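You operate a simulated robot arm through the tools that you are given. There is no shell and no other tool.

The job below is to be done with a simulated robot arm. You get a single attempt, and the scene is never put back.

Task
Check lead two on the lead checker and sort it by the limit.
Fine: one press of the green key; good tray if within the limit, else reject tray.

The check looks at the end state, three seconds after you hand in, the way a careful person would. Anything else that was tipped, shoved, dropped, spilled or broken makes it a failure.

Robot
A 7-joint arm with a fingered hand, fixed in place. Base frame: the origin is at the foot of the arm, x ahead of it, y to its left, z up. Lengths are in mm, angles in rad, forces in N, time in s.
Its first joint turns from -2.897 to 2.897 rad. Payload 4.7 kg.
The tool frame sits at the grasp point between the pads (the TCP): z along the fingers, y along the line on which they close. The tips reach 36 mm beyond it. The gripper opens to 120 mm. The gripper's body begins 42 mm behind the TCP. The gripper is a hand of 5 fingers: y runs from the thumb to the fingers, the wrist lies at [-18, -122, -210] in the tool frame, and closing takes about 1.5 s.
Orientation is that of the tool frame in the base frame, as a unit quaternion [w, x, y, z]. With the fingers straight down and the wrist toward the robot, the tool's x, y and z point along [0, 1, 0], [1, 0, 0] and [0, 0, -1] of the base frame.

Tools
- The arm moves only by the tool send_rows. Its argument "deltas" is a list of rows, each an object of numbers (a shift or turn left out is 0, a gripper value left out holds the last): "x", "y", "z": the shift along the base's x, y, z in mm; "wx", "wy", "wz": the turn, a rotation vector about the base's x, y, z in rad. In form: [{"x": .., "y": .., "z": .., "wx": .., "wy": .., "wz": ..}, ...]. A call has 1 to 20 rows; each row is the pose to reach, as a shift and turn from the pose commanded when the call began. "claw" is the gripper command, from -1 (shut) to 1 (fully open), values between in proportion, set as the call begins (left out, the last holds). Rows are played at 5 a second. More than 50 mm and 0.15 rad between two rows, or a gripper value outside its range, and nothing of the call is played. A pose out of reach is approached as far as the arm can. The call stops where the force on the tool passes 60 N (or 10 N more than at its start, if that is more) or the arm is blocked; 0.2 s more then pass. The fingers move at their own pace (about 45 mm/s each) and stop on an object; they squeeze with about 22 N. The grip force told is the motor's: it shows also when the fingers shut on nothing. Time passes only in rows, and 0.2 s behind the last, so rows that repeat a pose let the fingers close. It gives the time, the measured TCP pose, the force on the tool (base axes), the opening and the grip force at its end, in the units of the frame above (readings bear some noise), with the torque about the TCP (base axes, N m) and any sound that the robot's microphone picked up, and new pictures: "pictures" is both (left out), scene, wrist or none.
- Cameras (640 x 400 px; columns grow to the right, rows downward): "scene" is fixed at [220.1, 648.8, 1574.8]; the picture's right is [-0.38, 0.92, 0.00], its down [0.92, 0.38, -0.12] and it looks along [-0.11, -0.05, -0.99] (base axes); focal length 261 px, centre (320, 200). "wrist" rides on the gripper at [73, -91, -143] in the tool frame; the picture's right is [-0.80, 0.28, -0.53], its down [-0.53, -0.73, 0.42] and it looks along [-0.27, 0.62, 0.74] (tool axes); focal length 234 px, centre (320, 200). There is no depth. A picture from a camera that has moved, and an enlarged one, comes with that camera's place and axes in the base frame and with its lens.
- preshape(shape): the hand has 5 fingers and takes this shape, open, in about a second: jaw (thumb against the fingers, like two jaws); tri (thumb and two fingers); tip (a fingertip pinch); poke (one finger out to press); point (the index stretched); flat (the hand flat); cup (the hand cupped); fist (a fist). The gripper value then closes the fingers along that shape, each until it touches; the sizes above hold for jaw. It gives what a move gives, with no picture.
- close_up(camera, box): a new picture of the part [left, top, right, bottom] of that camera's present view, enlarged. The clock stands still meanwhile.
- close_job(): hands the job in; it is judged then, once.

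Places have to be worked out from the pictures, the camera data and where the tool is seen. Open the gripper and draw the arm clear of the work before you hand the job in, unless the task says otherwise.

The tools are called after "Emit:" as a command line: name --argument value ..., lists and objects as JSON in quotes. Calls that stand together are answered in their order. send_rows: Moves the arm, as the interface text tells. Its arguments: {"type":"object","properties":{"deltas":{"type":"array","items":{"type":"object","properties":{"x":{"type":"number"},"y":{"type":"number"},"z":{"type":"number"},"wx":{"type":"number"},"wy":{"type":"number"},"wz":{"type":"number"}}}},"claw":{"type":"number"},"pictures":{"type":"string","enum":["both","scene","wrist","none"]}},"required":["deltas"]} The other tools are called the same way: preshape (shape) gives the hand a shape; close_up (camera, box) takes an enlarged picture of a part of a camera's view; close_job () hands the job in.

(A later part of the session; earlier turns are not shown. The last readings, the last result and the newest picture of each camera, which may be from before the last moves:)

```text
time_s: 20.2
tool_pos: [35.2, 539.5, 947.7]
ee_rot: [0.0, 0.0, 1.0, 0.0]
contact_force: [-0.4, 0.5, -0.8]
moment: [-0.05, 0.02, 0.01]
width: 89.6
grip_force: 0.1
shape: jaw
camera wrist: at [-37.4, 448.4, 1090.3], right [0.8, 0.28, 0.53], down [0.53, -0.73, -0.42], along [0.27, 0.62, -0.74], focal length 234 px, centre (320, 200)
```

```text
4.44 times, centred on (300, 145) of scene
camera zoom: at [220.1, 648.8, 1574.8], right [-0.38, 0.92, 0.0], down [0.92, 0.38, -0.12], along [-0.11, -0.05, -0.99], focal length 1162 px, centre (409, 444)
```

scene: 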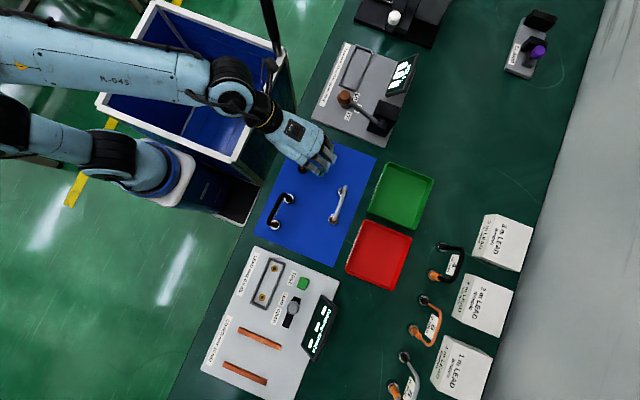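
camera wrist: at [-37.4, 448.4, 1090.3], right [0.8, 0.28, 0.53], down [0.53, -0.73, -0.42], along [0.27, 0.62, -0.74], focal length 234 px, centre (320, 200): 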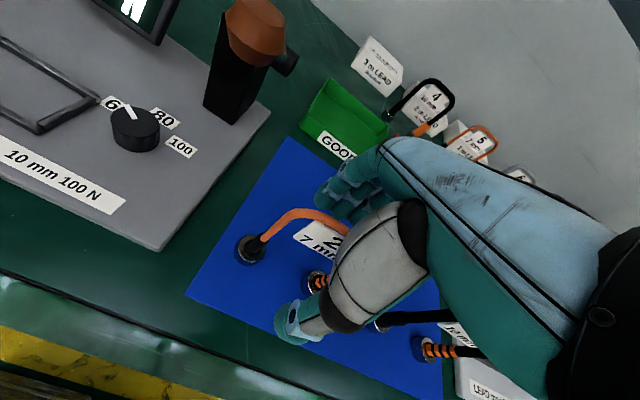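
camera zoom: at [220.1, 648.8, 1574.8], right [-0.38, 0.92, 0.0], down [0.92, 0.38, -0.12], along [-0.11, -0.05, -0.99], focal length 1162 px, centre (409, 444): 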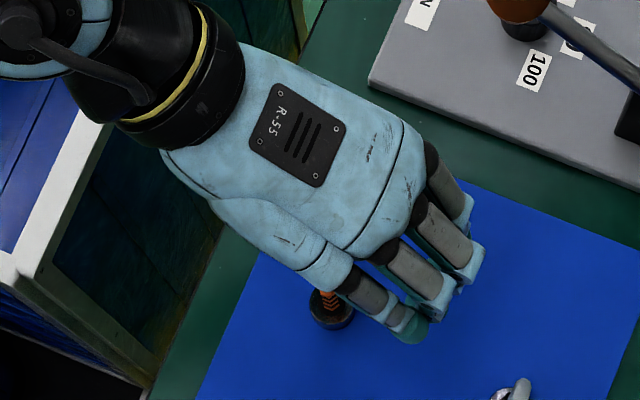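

The bar lies between thumb and fingers at TCP height. Closing.

Emit:
send_rows --deltas '[{}, {}, {}, {}, {}, {}, {}, {}, {}, {}]' --claw -1

Emit:
close_up --camera "wrist" --box '[140, 120, 460, 380]'

Emit:
close_up --camera "scene" --box '[260, 100, 340, 190]'

```text
time_s: 22.4
tool_pos: [34.9, 539.5, 948.7]
ee_rot: [0.0, 0.0, 1.0, 0.0]
contact_force: [-0.1, 0.3, 0.1]
moment: [0.04, 0.03, 0.03]
width: 0.0
grip_force: 22.7
shape: jaw
camera wrist: at [-37.4, 448.5, 1090.5], right [0.8, 0.28, 0.53], down [0.53, -0.73, -0.42], along [0.27, 0.62, -0.74], focal length 234 px, centre (320, 200)
```

scene: 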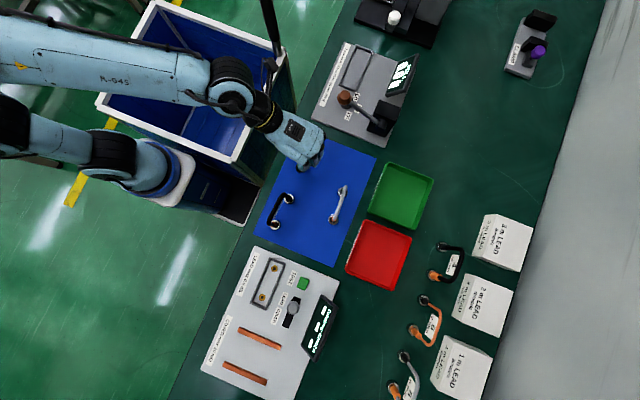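
wrist: 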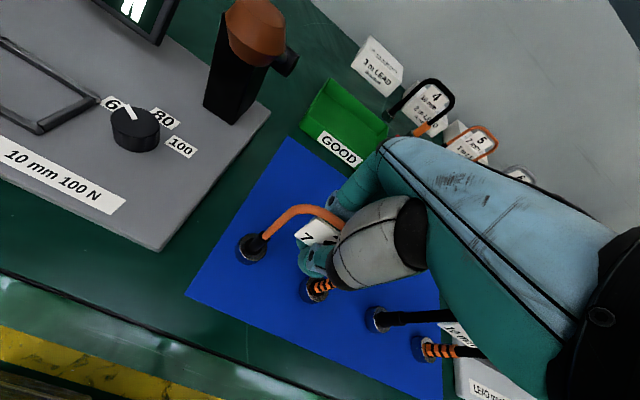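

```text
1.54 times, centred on (300, 250) of wrist
camera zoom: at [-37.4, 448.5, 1090.5], right [0.8, 0.28, 0.53], down [0.53, -0.73, -0.42], along [0.27, 0.62, -0.74], focal length 360 px, centre (351, 123)
```

zoom: 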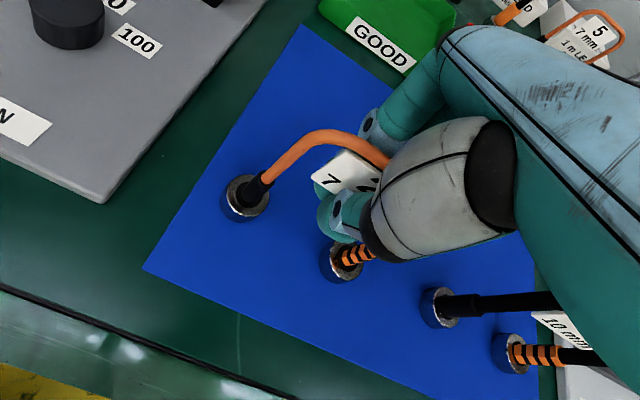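

```text
4.44 times, centred on (300, 145) of scene
camera zoom: at [220.1, 648.8, 1574.8], right [-0.38, 0.92, 0.0], down [0.92, 0.38, -0.12], along [-0.11, -0.05, -0.99], focal length 1162 px, centre (409, 444)
```

zoom: 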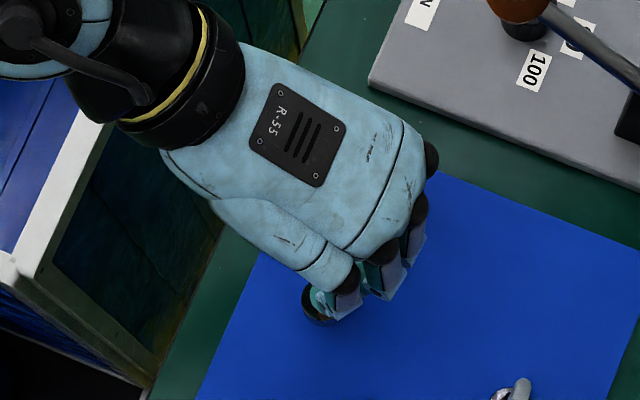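

The reported width is 0, but the fingers look wrapped around the bar and label. I'll lift 20 mm and check whether the lead comes along.

Emit:
send_rows --deltas '[{"z": 5}, {"z": 10}, {"z": 15}, {"z": 20}, {"z": 20}]'

Emit:
close_up --camera "wrist" --box '[140, 120, 460, 380]'

```text
time_s: 23.6
tool_pos: [36.3, 538.4, 966.5]
ee_rot: [0.0, 0.001, 1.0, 0.0]
contact_force: [-0.5, -0.4, 0.1]
moment: [0.0, 0.03, 0.04]
width: 0.0
grip_force: 21.9
shape: jaw
camera wrist: at [-37.6, 446.7, 1110.0], right [0.8, 0.28, 0.53], down [0.53, -0.73, -0.42], along [0.27, 0.62, -0.74], focal length 234 px, centre (320, 200)
```

scene: 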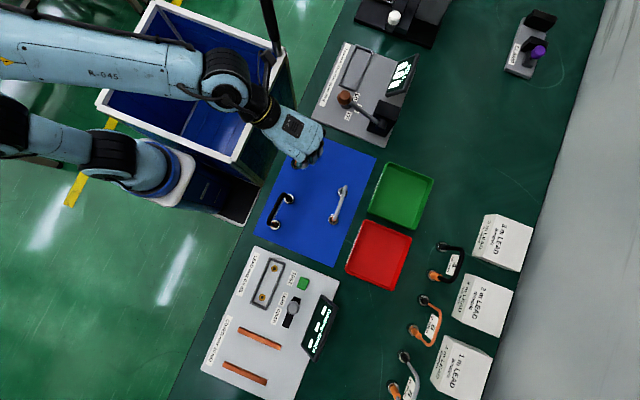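
wrist: 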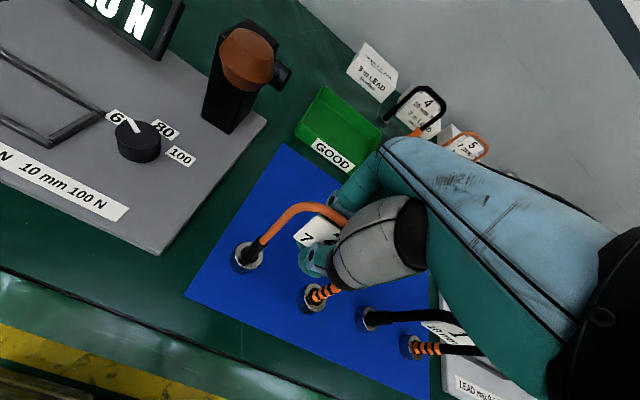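

```text
1.54 times, centred on (300, 250) of wrist
camera zoom: at [-37.6, 446.7, 1110.0], right [0.8, 0.28, 0.53], down [0.53, -0.73, -0.42], along [0.27, 0.62, -0.74], focal length 360 px, centre (351, 123)
```

zoom: 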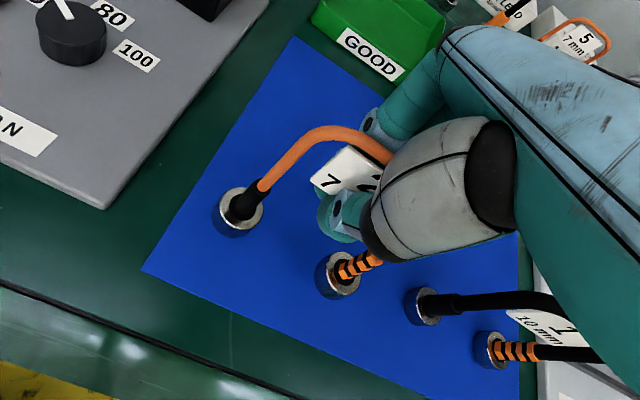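

The lead is coming along: its plugs are drawing out of the silver holder rings, which stay on the mat. I'll lift it well clear and look at the plug ends.

Emit:
send_rows --deltas '[{"z": 20}, {"z": 50}, {"z": 90}, {"z": 130}, {"z": 160}, {"z": 160}]'

Emit:
close_up --camera "wrist" --box '[140, 120, 460, 380]'

Emit:
close_up --camera "scene" --box '[260, 80, 340, 190]'

```text
time_s: 25.0
tool_pos: [35.6, 537.1, 1127.3]
ee_rot: [0.001, 0.0, 1.0, 0.0]
contact_force: [0.4, 0.5, -1.7]
moment: [0.04, -0.03, 0.03]
width: 0.0
grip_force: 22.1
shape: jaw
camera wrist: at [-37.1, 446.9, 1270.9], right [0.8, 0.28, 0.53], down [0.53, -0.73, -0.42], along [0.27, 0.62, -0.74], focal length 234 px, centre (320, 200)
```

scene: 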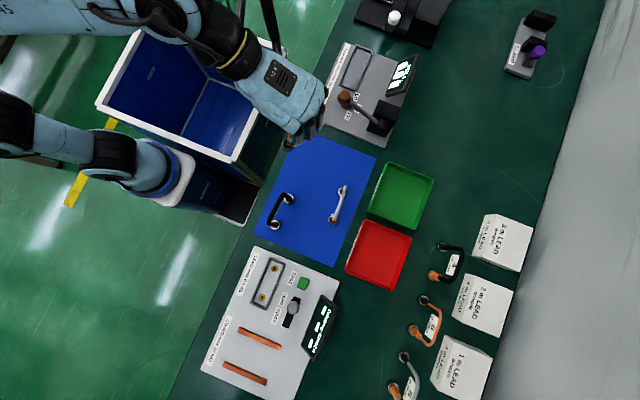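
wrist: 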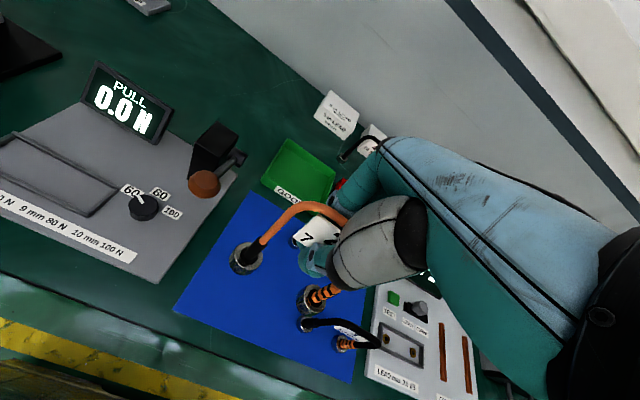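

```text
1.54 times, centred on (300, 250) of wrist
camera zoom: at [-37.1, 446.9, 1270.9], right [0.8, 0.28, 0.53], down [0.53, -0.73, -0.42], along [0.27, 0.62, -0.74], focal length 360 px, centre (351, 123)
```

zoom: 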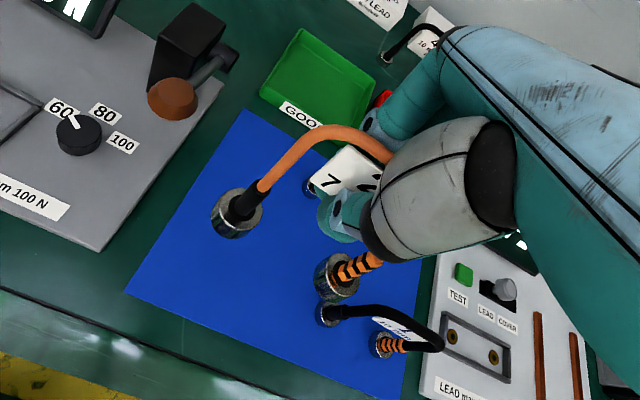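

```text
3.64 times, centred on (300, 135) of scene
camera zoom: at [220.1, 648.8, 1574.8], right [-0.38, 0.92, 0.0], down [0.92, 0.38, -0.12], along [-0.11, -0.05, -0.99], focal length 950 px, centre (393, 436)
```

zoom: 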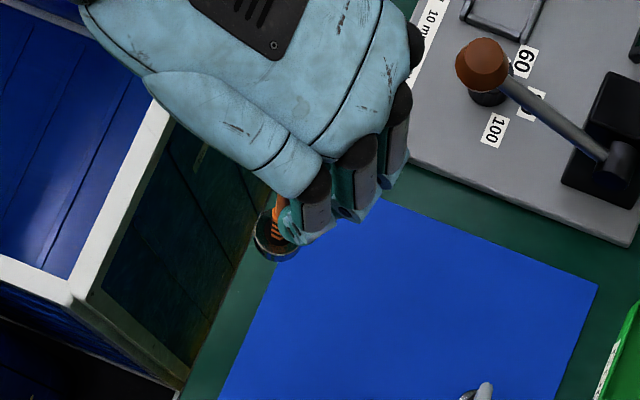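

The plugs, with their silver ends, come along. The lead has swung about 0.13 rad around the bar, leaving the plugs roughly 13 mm toward -y. I'll carry it high to above the checker frame and correct the tilt on the way.

Emit:
send_rows --deltas '[{"x": 40, "y": 4, "wx": 0.02}, {"x": 80, "y": 8, "wx": 0.04}, {"x": 120, "y": 12, "wx": 0.06}, {"x": 160, "y": 16, "wx": 0.08}, {"x": 200, "y": 20, "wx": 0.1}, {"x": 240, "y": 24, "wx": 0.12}, {"x": 280, "y": 28, "wx": 0.125}, {"x": 320, "y": 32, "wx": 0.125}, {"x": 350, "y": 35, "wx": 0.125}, {"x": 361, "y": 37, "wx": 0.125}, {"x": 361, "y": 37, "z": -20, "wx": 0.125}, {"x": 361, "y": 37, "z": -40, "wx": 0.125}, {"x": 361, "y": 37, "z": -40, "wx": 0.125}]'

Emit:
close_up --camera "wrist" --box '[140, 120, 460, 380]'

Emit:
close_up --camera "scene" --box '[220, 230, 340, 350]'

```text
time_s: 27.8
tool_pos: [397.5, 573.9, 1087.0]
ee_rot: [0.0, 0.001, 0.998, 0.063]
contact_force: [-0.9, 0.4, -0.8]
moment: [0.02, 0.01, 0.01]
width: 0.0
grip_force: 21.7
shape: jaw
camera wrist: at [323.9, 466.4, 1218.0], right [0.8, 0.21, 0.56], down [0.53, -0.67, -0.51], along [0.27, 0.71, -0.65], focal length 234 px, centre (320, 200)
```

scene: 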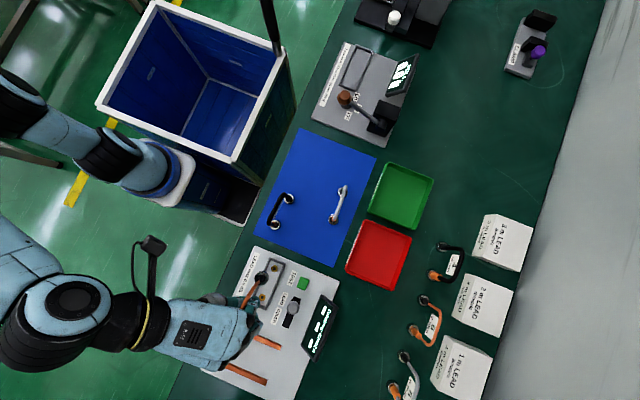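
wrist: 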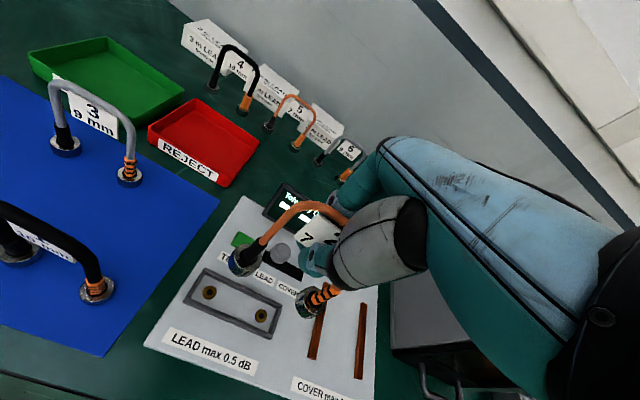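

```text
1.54 times, centred on (300, 250) of wrist
camera zoom: at [323.9, 466.4, 1218.0], right [0.8, 0.21, 0.56], down [0.53, -0.67, -0.51], along [0.27, 0.71, -0.65], focal length 360 px, centre (351, 123)
```

zoom: 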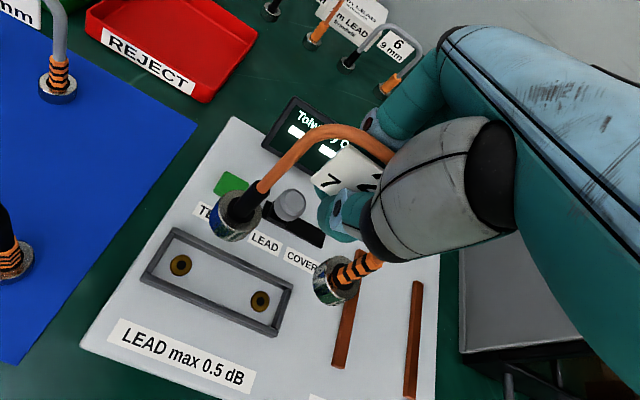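

```text
3.33 times, centred on (280, 290) of scene
camera zoom: at [220.1, 648.8, 1574.8], right [-0.38, 0.92, 0.0], down [0.92, 0.38, -0.12], along [-0.11, -0.05, -0.99], focal length 871 px, centre (453, -100)
```

zoom: 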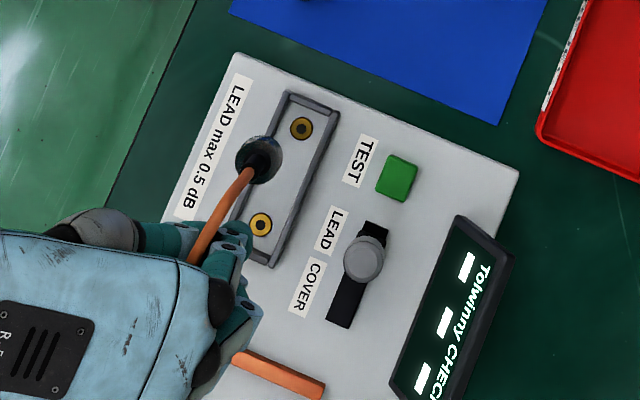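

The left plug is now at about (357,573), nearly over its socket, and the lead looks upright. There may be a small yaw, so I'll zoom in to measure it.

Emit:
close_up --camera "scene" --box '[240, 260, 290, 310]'

Emit:
close_up --camera "wrist" --box '[210, 190, 370, 330]'

```text
8.00 times, centred on (265, 285) of scene
camera zoom: at [220.1, 648.8, 1574.8], right [-0.38, 0.92, 0.0], down [0.92, 0.38, -0.12], along [-0.11, -0.05, -0.99], focal length 2091 px, centre (760, -480)
```

zoom: 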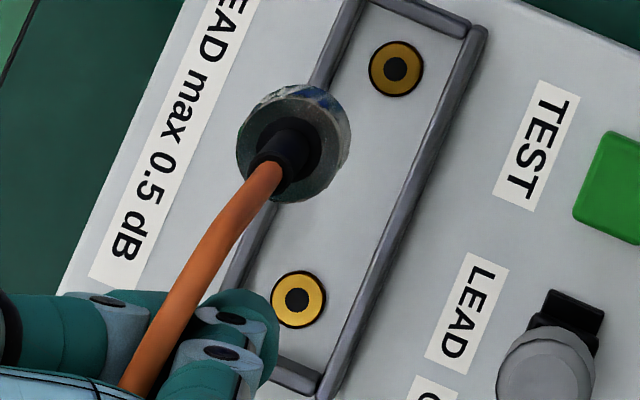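

```text
2.86 times, centred on (290, 260) of wrist
camera zoom: at [323.9, 466.4, 1218.0], right [0.8, 0.21, 0.56], down [0.53, -0.67, -0.51], along [0.27, 0.71, -0.65], focal length 669 px, centre (406, 29)
```

zoom: 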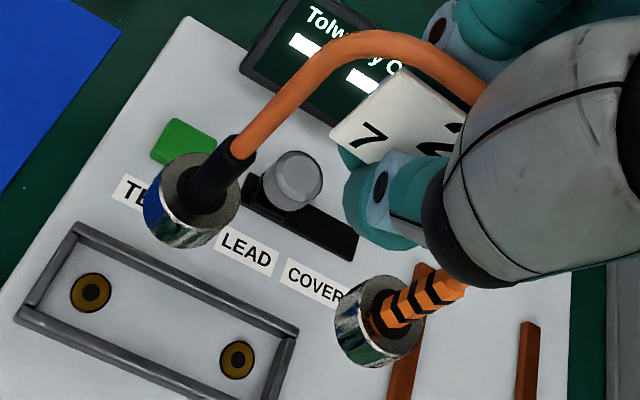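

The lead has a yaw of about -0.08 rad, and its mid-point is at about (398.4,572) against a target of (399.5,573.7). I'll correct the yaw and position, and lower to about 35 mm above the deck before measuring again.

Emit:
send_rows --deltas '[{"x": 1, "y": 1.5, "z": -10, "wz": 0.04}, {"x": 1, "y": 1.5, "z": -30, "wz": 0.08}, {"x": 1, "y": 1.5, "z": -55, "wz": 0.08}, {"x": 1, "y": 1.5, "z": -75, "wz": 0.08}, {"x": 1, "y": 1.5, "z": -90, "wz": 0.08}, {"x": 1, "y": 1.5, "z": -90, "wz": 0.08}]'

Emit:
close_up --camera "scene" --box '[240, 250, 290, 310]'

Emit:
close_up --camera "wrist" --box '[190, 190, 370, 340]'

```text
time_s: 29.2
tool_pos: [397.7, 575.9, 998.0]
ee_rot: [-0.003, -0.039, 0.997, 0.063]
contact_force: [0.4, 0.6, -1.7]
moment: [0.01, -0.01, 0.0]
width: 0.2
grip_force: 22.0
shape: jaw
camera wrist: at [333.6, 462.1, 1128.0], right [0.78, 0.27, 0.56], down [0.58, -0.63, -0.51], along [0.21, 0.73, -0.65], focal length 234 px, centre (320, 200)
```

scene: 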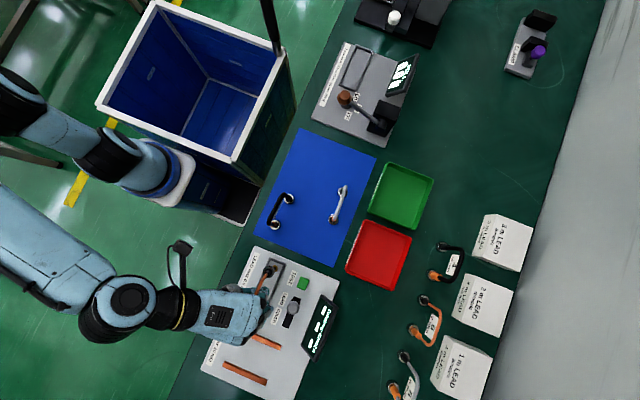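
wrist: 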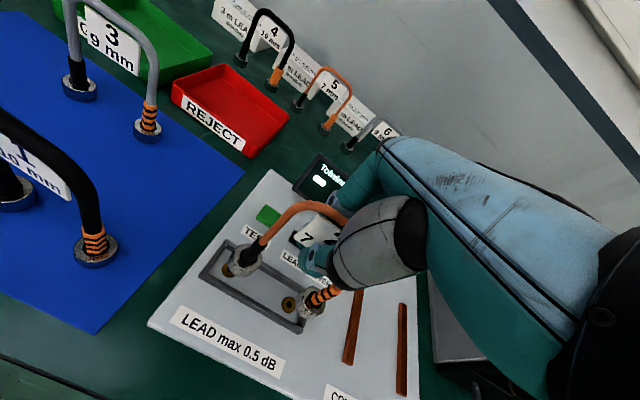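

```text
6.67 times, centred on (265, 280) of scene
camera zoom: at [220.1, 648.8, 1574.8], right [-0.38, 0.92, 0.0], down [0.92, 0.38, -0.12], along [-0.11, -0.05, -0.99], focal length 1742 px, centre (687, -333)
```

zoom: 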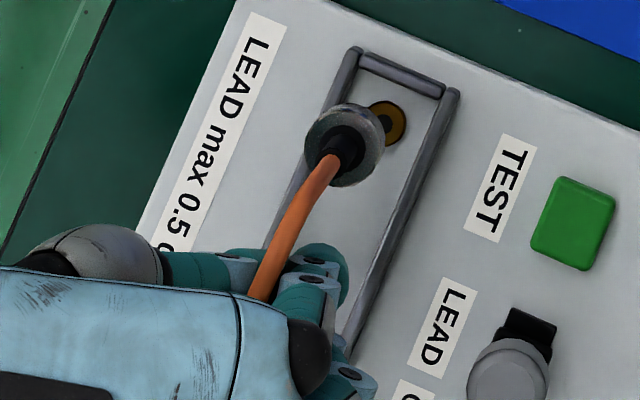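

```text
2.67 times, centred on (280, 265) of wrist
camera zoom: at [333.6, 462.1, 1128.0], right [0.78, 0.27, 0.56], down [0.58, -0.63, -0.51], along [0.21, 0.73, -0.65], focal length 624 px, centre (427, 27)
```

zoom: 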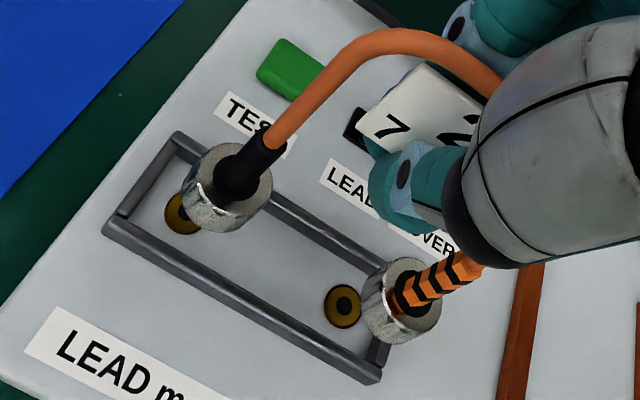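

The lead looks upright now, the yaw residual is small, and the plugs are nearly over the sockets. I'll lower another 20 mm and measure again against the frame.

Emit:
send_rows --deltas '[{"z": -8, "wz": 0.015}, {"z": -15, "wz": 0.03}, {"z": -20, "wz": 0.03}, {"z": -20, "wz": 0.03}]'

Emit:
close_up --camera "scene" --box '[240, 250, 290, 310]'

Emit:
close_up --camera "wrist" --box '[200, 200, 360, 340]'

```text
time_s: 30.2
tool_pos: [397.4, 575.3, 978.6]
ee_rot: [-0.003, -0.055, 0.997, 0.063]
contact_force: [0.9, -0.8, -1.4]
moment: [0.0, -0.03, 0.01]
width: 0.1
grip_force: 22.6
shape: jaw
camera wrist: at [336.8, 459.3, 1108.0], right [0.78, 0.3, 0.56], down [0.6, -0.61, -0.51], along [0.19, 0.73, -0.65], focal length 234 px, centre (320, 200)
```

scene: 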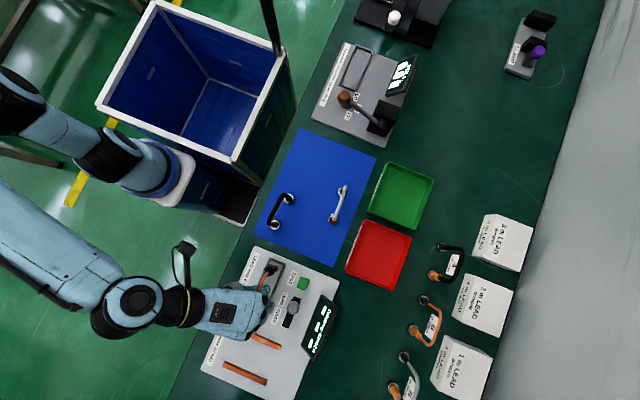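
wrist: 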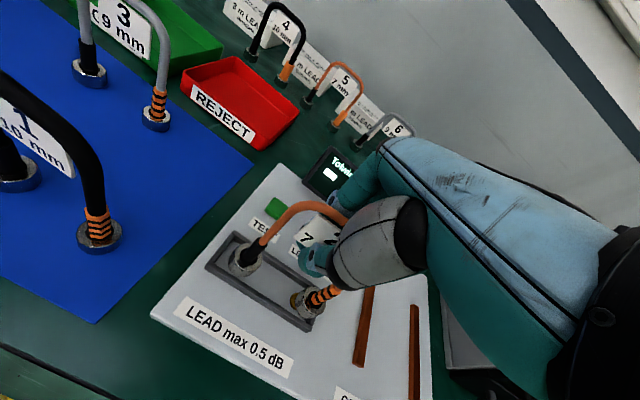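

```text
6.67 times, centred on (265, 280) of scene
camera zoom: at [220.1, 648.8, 1574.8], right [-0.38, 0.92, 0.0], down [0.92, 0.38, -0.12], along [-0.11, -0.05, -0.99], focal length 1742 px, centre (687, -333)
```

zoom: 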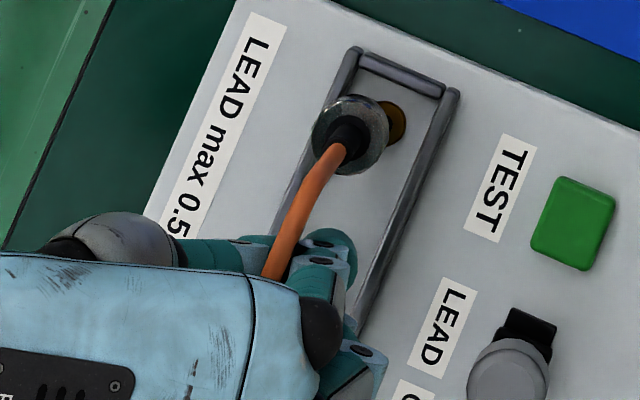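

```text
2.86 times, centred on (280, 270) of wrist
camera zoom: at [336.8, 459.3, 1108.0], right [0.78, 0.3, 0.56], down [0.6, -0.61, -0.51], along [0.19, 0.73, -0.65], focal length 669 px, centre (434, 0)
```

zoom: 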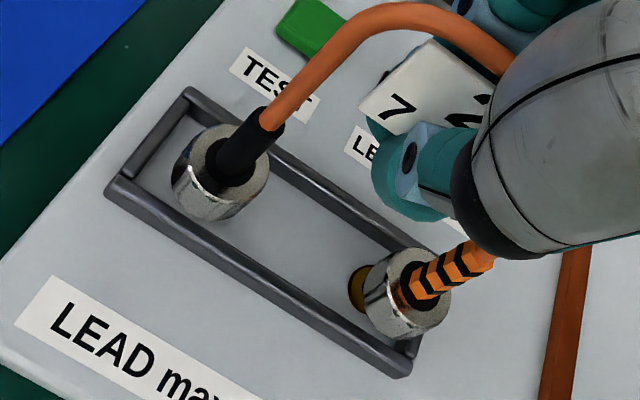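

Both plug centres sit about 6 mm short in y (568.5 against about 574.5). That matches a remaining tilt of roughly 0.07 rad, so I'll add that tilt and check.

Emit:
send_rows --deltas '[{"x": 0.5, "wx": 0.035}, {"x": 1, "wx": 0.065}, {"x": 1, "wx": 0.065}, {"x": 1, "wx": 0.065}]'

Emit:
close_up --camera "scene" --box '[240, 250, 290, 310]'

Emit:
close_up --camera "wrist" --box '[200, 200, 360, 340]'

```text
time_s: 31.2
tool_pos: [397.9, 575.2, 976.9]
ee_rot: [-0.001, -0.055, 0.994, 0.094]
contact_force: [0.6, 0.4, -0.6]
moment: [-0.02, -0.02, -0.01]
width: 0.0
grip_force: 22.0
shape: jaw
camera wrist: at [337.9, 451.6, 1100.1], right [0.78, 0.26, 0.57], down [0.6, -0.58, -0.55], along [0.19, 0.77, -0.61], focal length 234 px, centre (320, 200)
```

scene: 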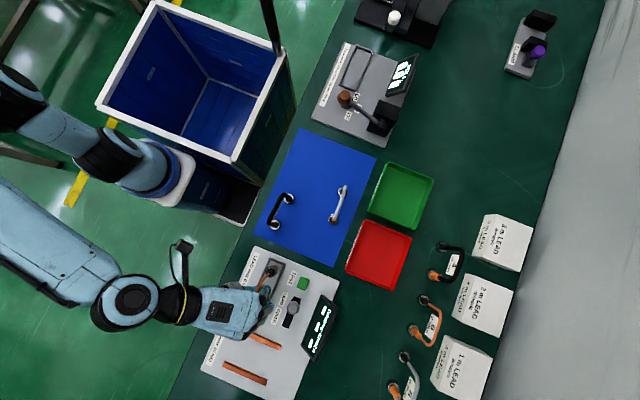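
wrist: 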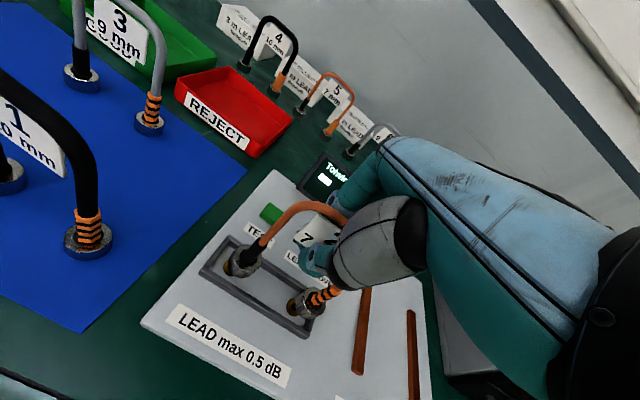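

```text
6.67 times, centred on (265, 280) of scene
camera zoom: at [220.1, 648.8, 1574.8], right [-0.38, 0.92, 0.0], down [0.92, 0.38, -0.12], along [-0.11, -0.05, -0.99], focal length 1742 px, centre (687, -333)
```

zoom: 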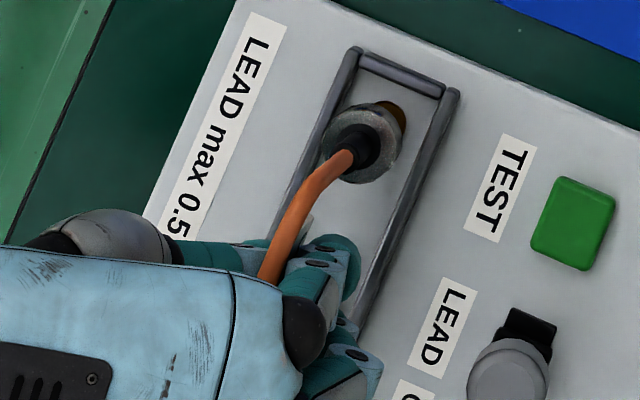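

```text
2.86 times, centred on (280, 270) of wrist
camera zoom: at [337.9, 451.6, 1100.1], right [0.78, 0.26, 0.57], down [0.6, -0.58, -0.55], along [0.19, 0.77, -0.61], focal length 669 px, centre (434, 0)
```

zoom: 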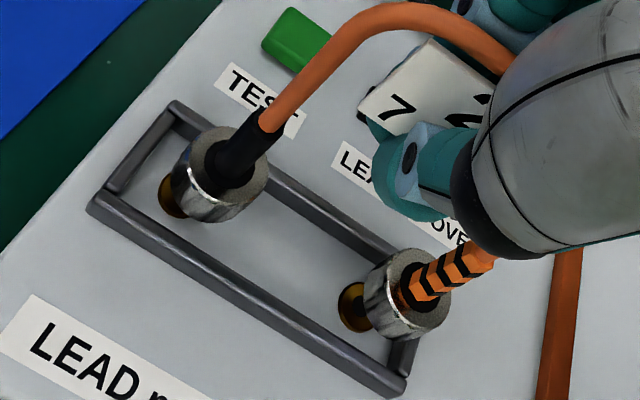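

The left plug is now at about (358.7,574), right over its socket. I'll lower straight down in small steps.

Emit:
send_rows --deltas '[{"z": -4}, {"z": -8}, {"z": -12}, {"z": -14}, {"z": -14}]'

Emit:
close_up --camera "scene" --box '[240, 250, 290, 310]'

Emit:
close_up --camera "wrist" --box '[200, 200, 360, 340]'

```text
time_s: 32.4
tool_pos: [397.4, 576.6, 962.6]
ee_rot: [-0.001, -0.054, 0.994, 0.095]
contact_force: [-0.5, 0.4, -1.5]
moment: [0.0, 0.02, -0.05]
width: 0.2
grip_force: 22.2
shape: jaw
camera wrist: at [337.4, 452.1, 1085.7], right [0.78, 0.26, 0.57], down [0.6, -0.58, -0.55], along [0.19, 0.77, -0.61], focal length 234 px, centre (320, 200)
```

scene: 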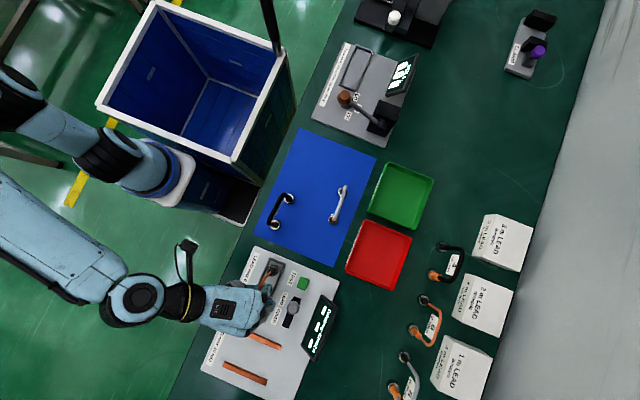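
wrist: 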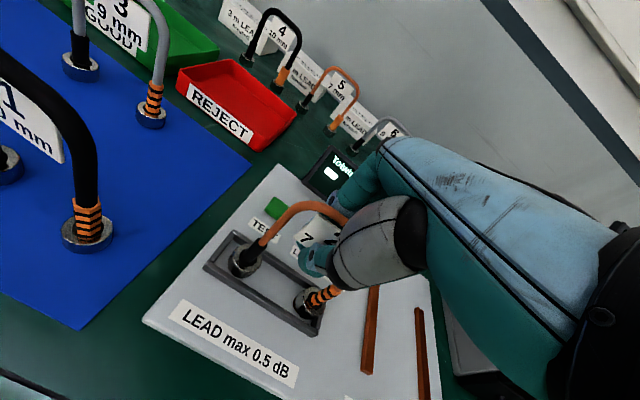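

```text
6.67 times, centred on (265, 280) of scene
camera zoom: at [220.1, 648.8, 1574.8], right [-0.38, 0.92, 0.0], down [0.92, 0.38, -0.12], along [-0.11, -0.05, -0.99], focal length 1742 px, centre (687, -333)
```

zoom: 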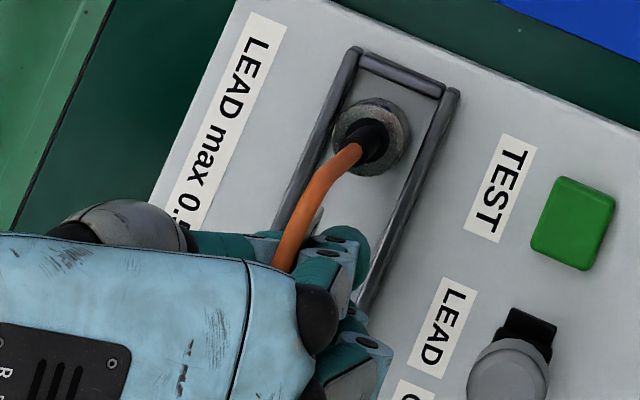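

```text
2.86 times, centred on (280, 270) of wrist
camera zoom: at [337.4, 452.1, 1085.7], right [0.78, 0.26, 0.57], down [0.6, -0.58, -0.55], along [0.19, 0.77, -0.61], focal length 669 px, centre (434, 0)
```

zoom: 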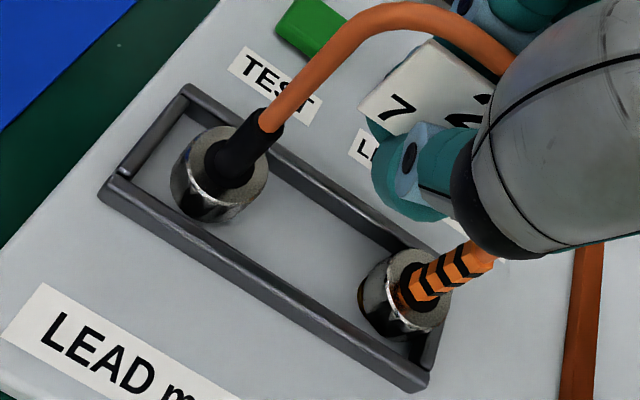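

The plugs are centred in the frame from both views. I'll keep descending in 2 mm steps and watch the force.

Emit:
send_rows --deltas '[{"z": -2}, {"z": -4}, {"z": -6}, {"z": -8}, {"z": -8}]'

Emit:
close_up --camera "scene" --box '[240, 250, 290, 310]'

Emit:
close_up --camera "wrist" --box '[200, 200, 360, 340]'

```text
time_s: 33.6
tool_pos: [397.6, 576.8, 956.7]
ee_rot: [-0.002, -0.054, 0.994, 0.095]
contact_force: [0.7, -0.3, 3.4]
moment: [0.0, 0.0, 0.0]
width: 0.1
grip_force: 22.3
shape: jaw
camera wrist: at [337.4, 452.8, 1078.0], right [0.78, 0.26, 0.57], down [0.6, -0.58, -0.55], along [0.19, 0.77, -0.61], focal length 234 px, centre (320, 200)
```

scene: 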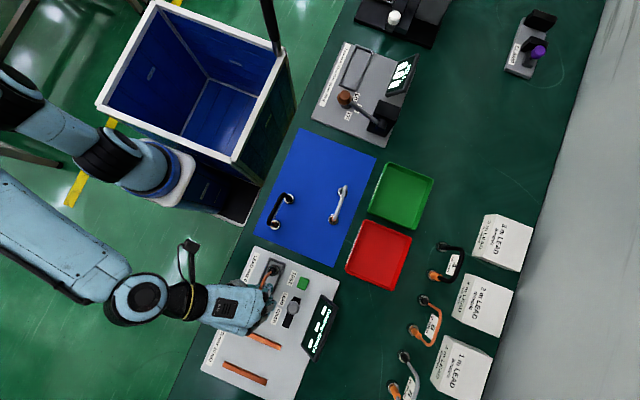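
wrist: 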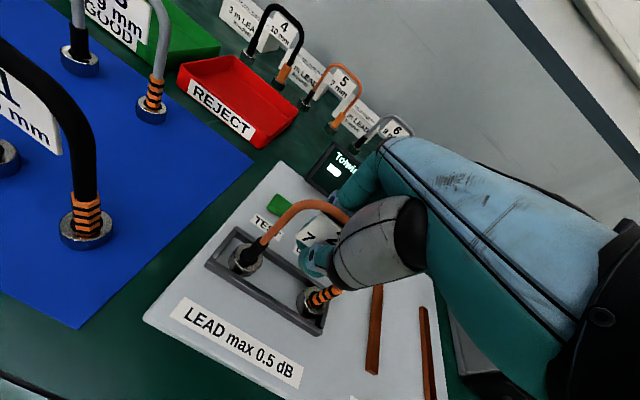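

```text
6.67 times, centred on (265, 280) of scene
camera zoom: at [220.1, 648.8, 1574.8], right [-0.38, 0.92, 0.0], down [0.92, 0.38, -0.12], along [-0.11, -0.05, -0.99], focal length 1742 px, centre (687, -333)
```

zoom: 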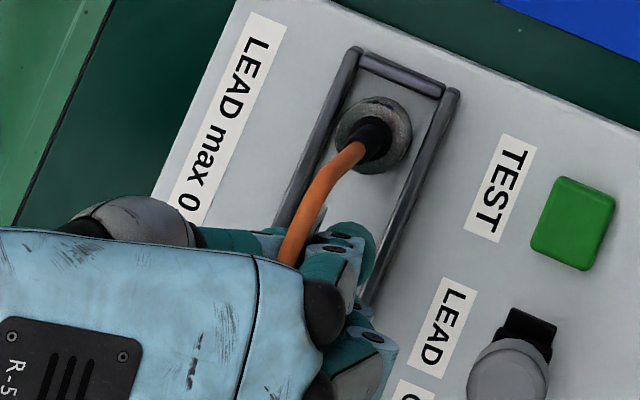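

```text
2.86 times, centred on (280, 270) of wrist
camera zoom: at [337.4, 452.8, 1078.0], right [0.78, 0.26, 0.57], down [0.6, -0.58, -0.55], along [0.19, 0.77, -0.61], focal length 669 px, centre (434, 0)
```

zoom: 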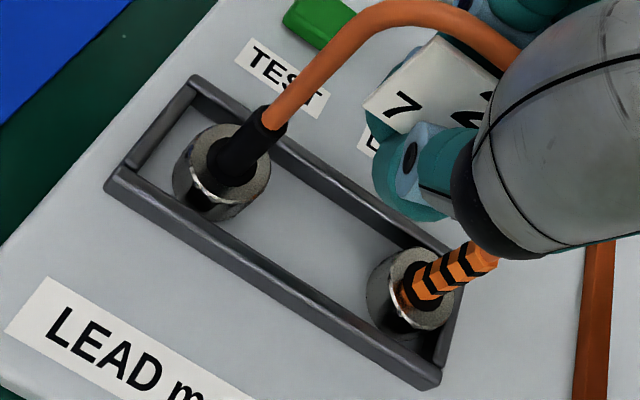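

I feel contact (+3.4 N, about 5 N above the hanging value) and both plugs look seated in the frame. I'll open the jaws moderately.

Emit:
send_rows --deltas '[{}, {}, {}, {}, {}, {}]' --claw 0.1

Emit:
close_up --camera "scene" --box '[240, 250, 290, 310]'

Emit:
close_up --camera "wrist" --box '[200, 200, 360, 340]'

```text
time_s: 35.0
tool_pos: [398.4, 577.0, 955.6]
ee_rot: [-0.001, -0.054, 0.994, 0.095]
contact_force: [-0.2, 0.0, 0.2]
moment: [0.03, 0.01, 0.0]
width: 65.7
grip_force: 0.1
shape: jaw
camera wrist: at [337.5, 452.8, 1077.9], right [0.78, 0.26, 0.57], down [0.6, -0.58, -0.55], along [0.19, 0.77, -0.61], focal length 234 px, centre (320, 200)
```

scene: 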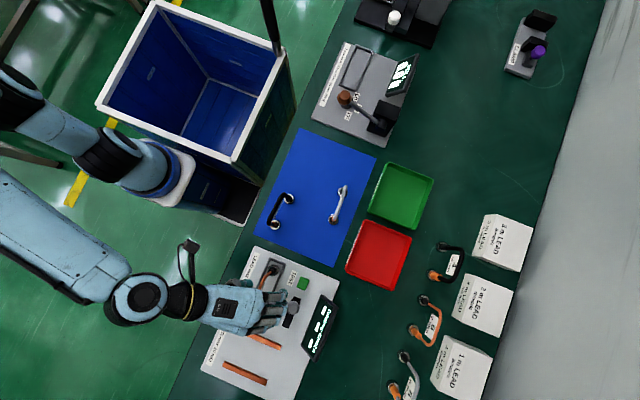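
wrist: 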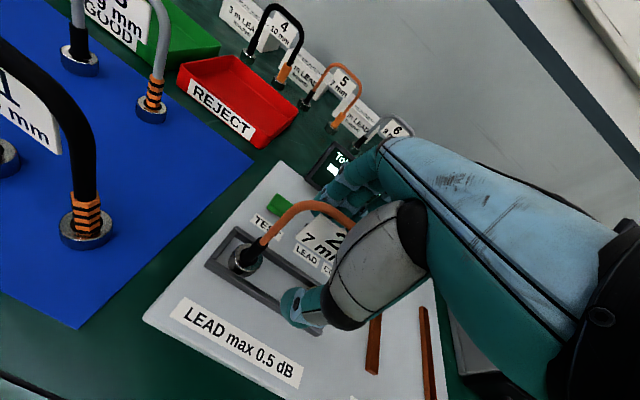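

```text
6.67 times, centred on (265, 280) of scene
camera zoom: at [220.1, 648.8, 1574.8], right [-0.38, 0.92, 0.0], down [0.92, 0.38, -0.12], along [-0.11, -0.05, -0.99], focal length 1742 px, centre (687, -333)
```

zoom: 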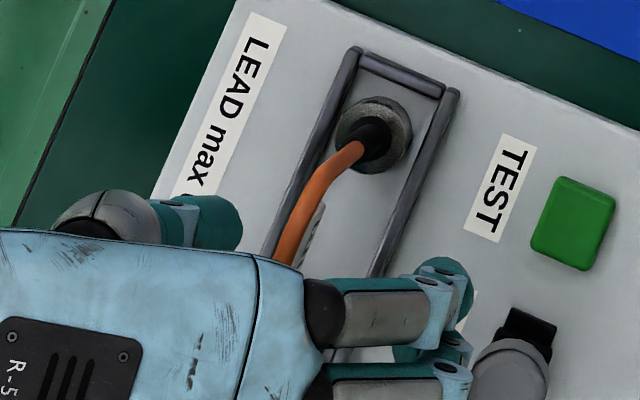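

```text
2.86 times, centred on (280, 270) of wrist
camera zoom: at [337.5, 452.8, 1077.9], right [0.78, 0.26, 0.57], down [0.6, -0.58, -0.55], along [0.19, 0.77, -0.61], focal length 669 px, centre (434, 0)
```

zoom: 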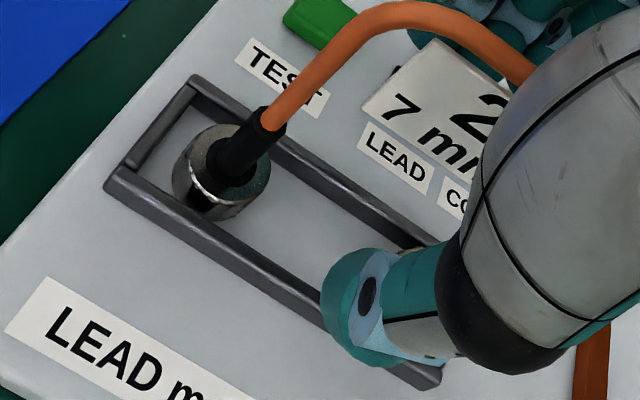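

The lead stands on its own in the frame and hasn't moved. I'll lift straight up and away, then take out the tilt and yaw.

Emit:
send_rows --deltas '[{"z": 10}, {"z": 25}, {"z": 45}, {"z": 70}, {"z": 100}, {"z": 130, "wx": -0.06}, {"z": 150, "wx": -0.12, "wz": -0.05}, {"z": 160, "wx": -0.19, "wz": -0.11}, {"z": 160, "wx": -0.19, "wz": -0.11}]'

Emit:
close_up --camera "scene" --box '[240, 240, 310, 320]'

Emit:
close_up --camera "wrist" --box '[140, 140, 360, 340]'

```text
time_s: 37.0
tool_pos: [398.1, 575.4, 1116.2]
ee_rot: [-0.001, 0.001, 1.0, -0.001]
contact_force: [0.8, 0.1, 0.4]
moment: [-0.01, 0.0, 0.03]
width: 65.5
grip_force: 0.1
shape: jaw
camera wrist: at [325.1, 485.4, 1259.2], right [0.81, 0.28, 0.52], down [0.53, -0.73, -0.43], along [0.26, 0.62, -0.74], focal length 234 px, centre (320, 200)
```

scene: 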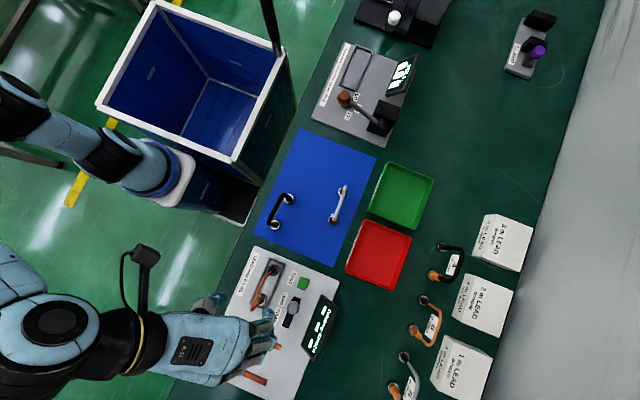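
wrist: 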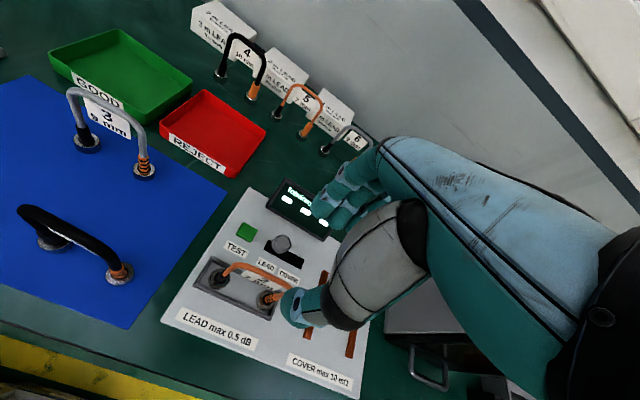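

```text
5.00 times, centred on (275, 280) of scene
camera zoom: at [220.1, 648.8, 1574.8], right [-0.38, 0.92, 0.0], down [0.92, 0.38, -0.12], along [-0.11, -0.05, -0.99], focal length 1307 px, centre (545, -200)
```

zoom: 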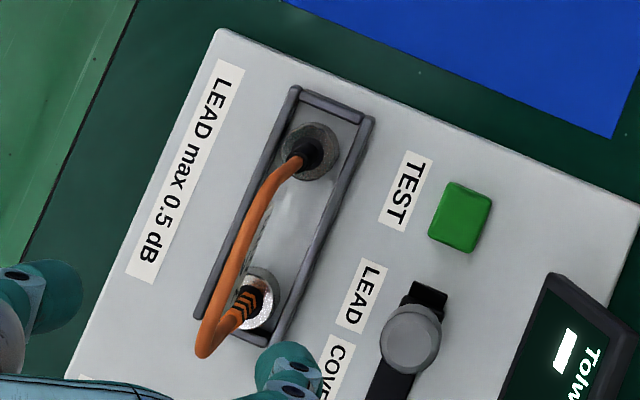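

```text
2.00 times, centred on (250, 240) of wrist
camera zoom: at [325.1, 485.4, 1259.2], right [0.81, 0.28, 0.52], down [0.53, -0.73, -0.43], along [0.26, 0.62, -0.74], focal length 468 px, centre (460, 120)
```

zoom: 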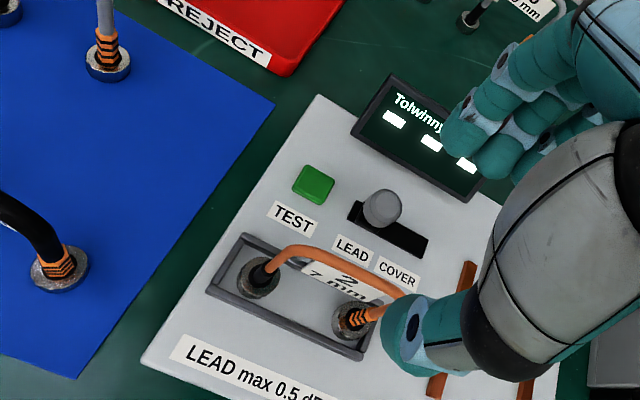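

The lead is properly seated with both plugs on the contacts. I'll make the poke shape up here, clear of everything, then move above the green key at (363,660). I'll lean the hand slightly so the wrist stays away from the standing lead.

Emit:
preshape --shape "poke"

Emit:
send_rows --deltas '[{"x": -5, "y": 30, "wx": -0.06, "wy": -0.03}, {"x": -10, "y": 60, "wx": -0.12, "wy": -0.06}, {"x": -18, "y": 80, "z": -20, "wx": -0.18, "wy": -0.1}, {"x": -20, "y": 90, "z": -60, "wx": -0.2, "wy": -0.12}, {"x": -20, "y": 90, "z": -100, "wx": -0.2, "wy": -0.12}, {"x": -20, "y": 90, "z": -140, "wx": -0.2, "wy": -0.12}, {"x": -20, "y": 90, "z": -150, "wx": -0.2, "wy": -0.12}, {"x": -20, "y": 90, "z": -150, "wx": -0.2, "wy": -0.12}]'

Emit:
close_up --camera "scene" --box '[240, 230, 350, 330]'

Emit:
close_up --camera "wrist" --box '[200, 150, 420, 330]'

```text
time_s: 37.9
tool_pos: [397.8, 576.4, 1116.8]
ee_rot: [-0.002, 0.0, 1.0, 0.0]
contact_force: [-0.3, 1.1, -0.7]
moment: [-0.03, -0.02, -0.01]
width: 0.0
grip_force: 0.0
shape: poke
```

```text
time_s: 39.7
tool_pos: [380.8, 666.7, 966.1]
ee_rot: [0.058, 0.001, 0.993, -0.1]
contact_force: [0.9, -0.2, -0.2]
moment: [-0.02, 0.0, -0.01]
width: 0.2
grip_force: 0.1
shape: poke
camera wrist: at [288.6, 604.6, 1115.7], right [0.74, 0.39, 0.55], down [0.57, -0.8, -0.21], along [0.36, 0.46, -0.81], focal length 234 px, centre (320, 200)
```

scene: 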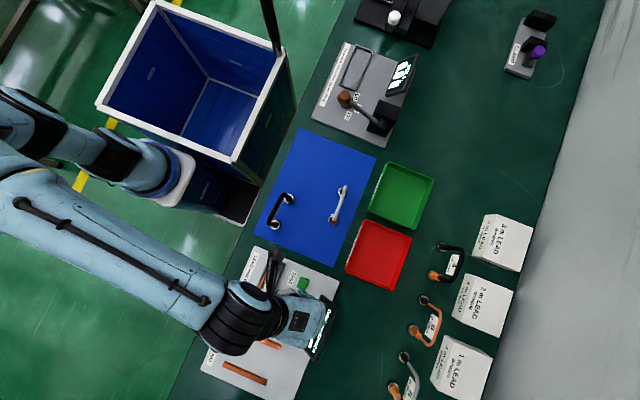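
wrist: 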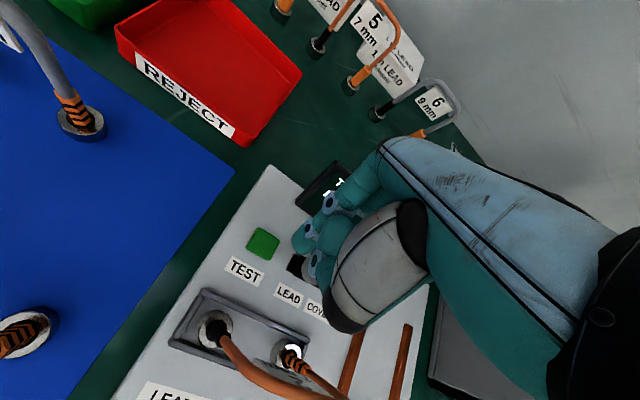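

```text
4.00 times, centred on (295, 280) of scene
camera zoom: at [220.1, 648.8, 1574.8], right [-0.38, 0.92, 0.0], down [0.92, 0.38, -0.12], along [-0.11, -0.05, -0.99], focal length 1045 px, centre (420, -120)
```

zoom: 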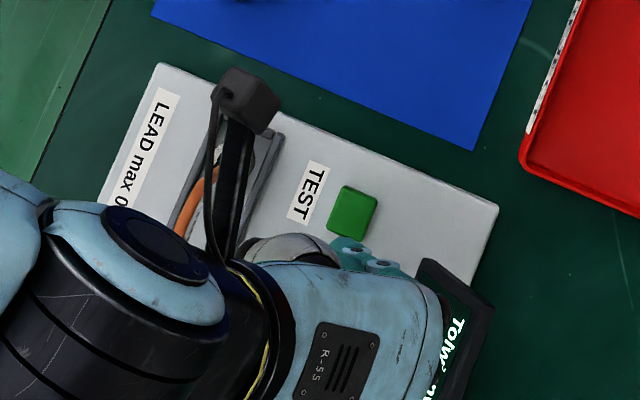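

```text
2.22 times, centred on (310, 240) of wrist
camera zoom: at [288.6, 604.6, 1115.7], right [0.74, 0.39, 0.55], down [0.57, -0.8, -0.21], along [0.36, 0.46, -0.81], focal length 520 px, centre (342, 111)
```

zoom: 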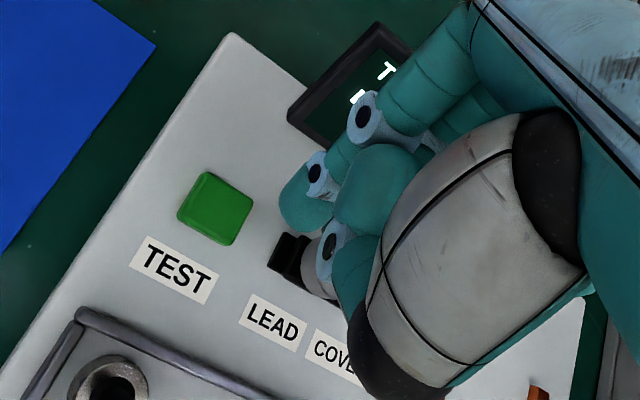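

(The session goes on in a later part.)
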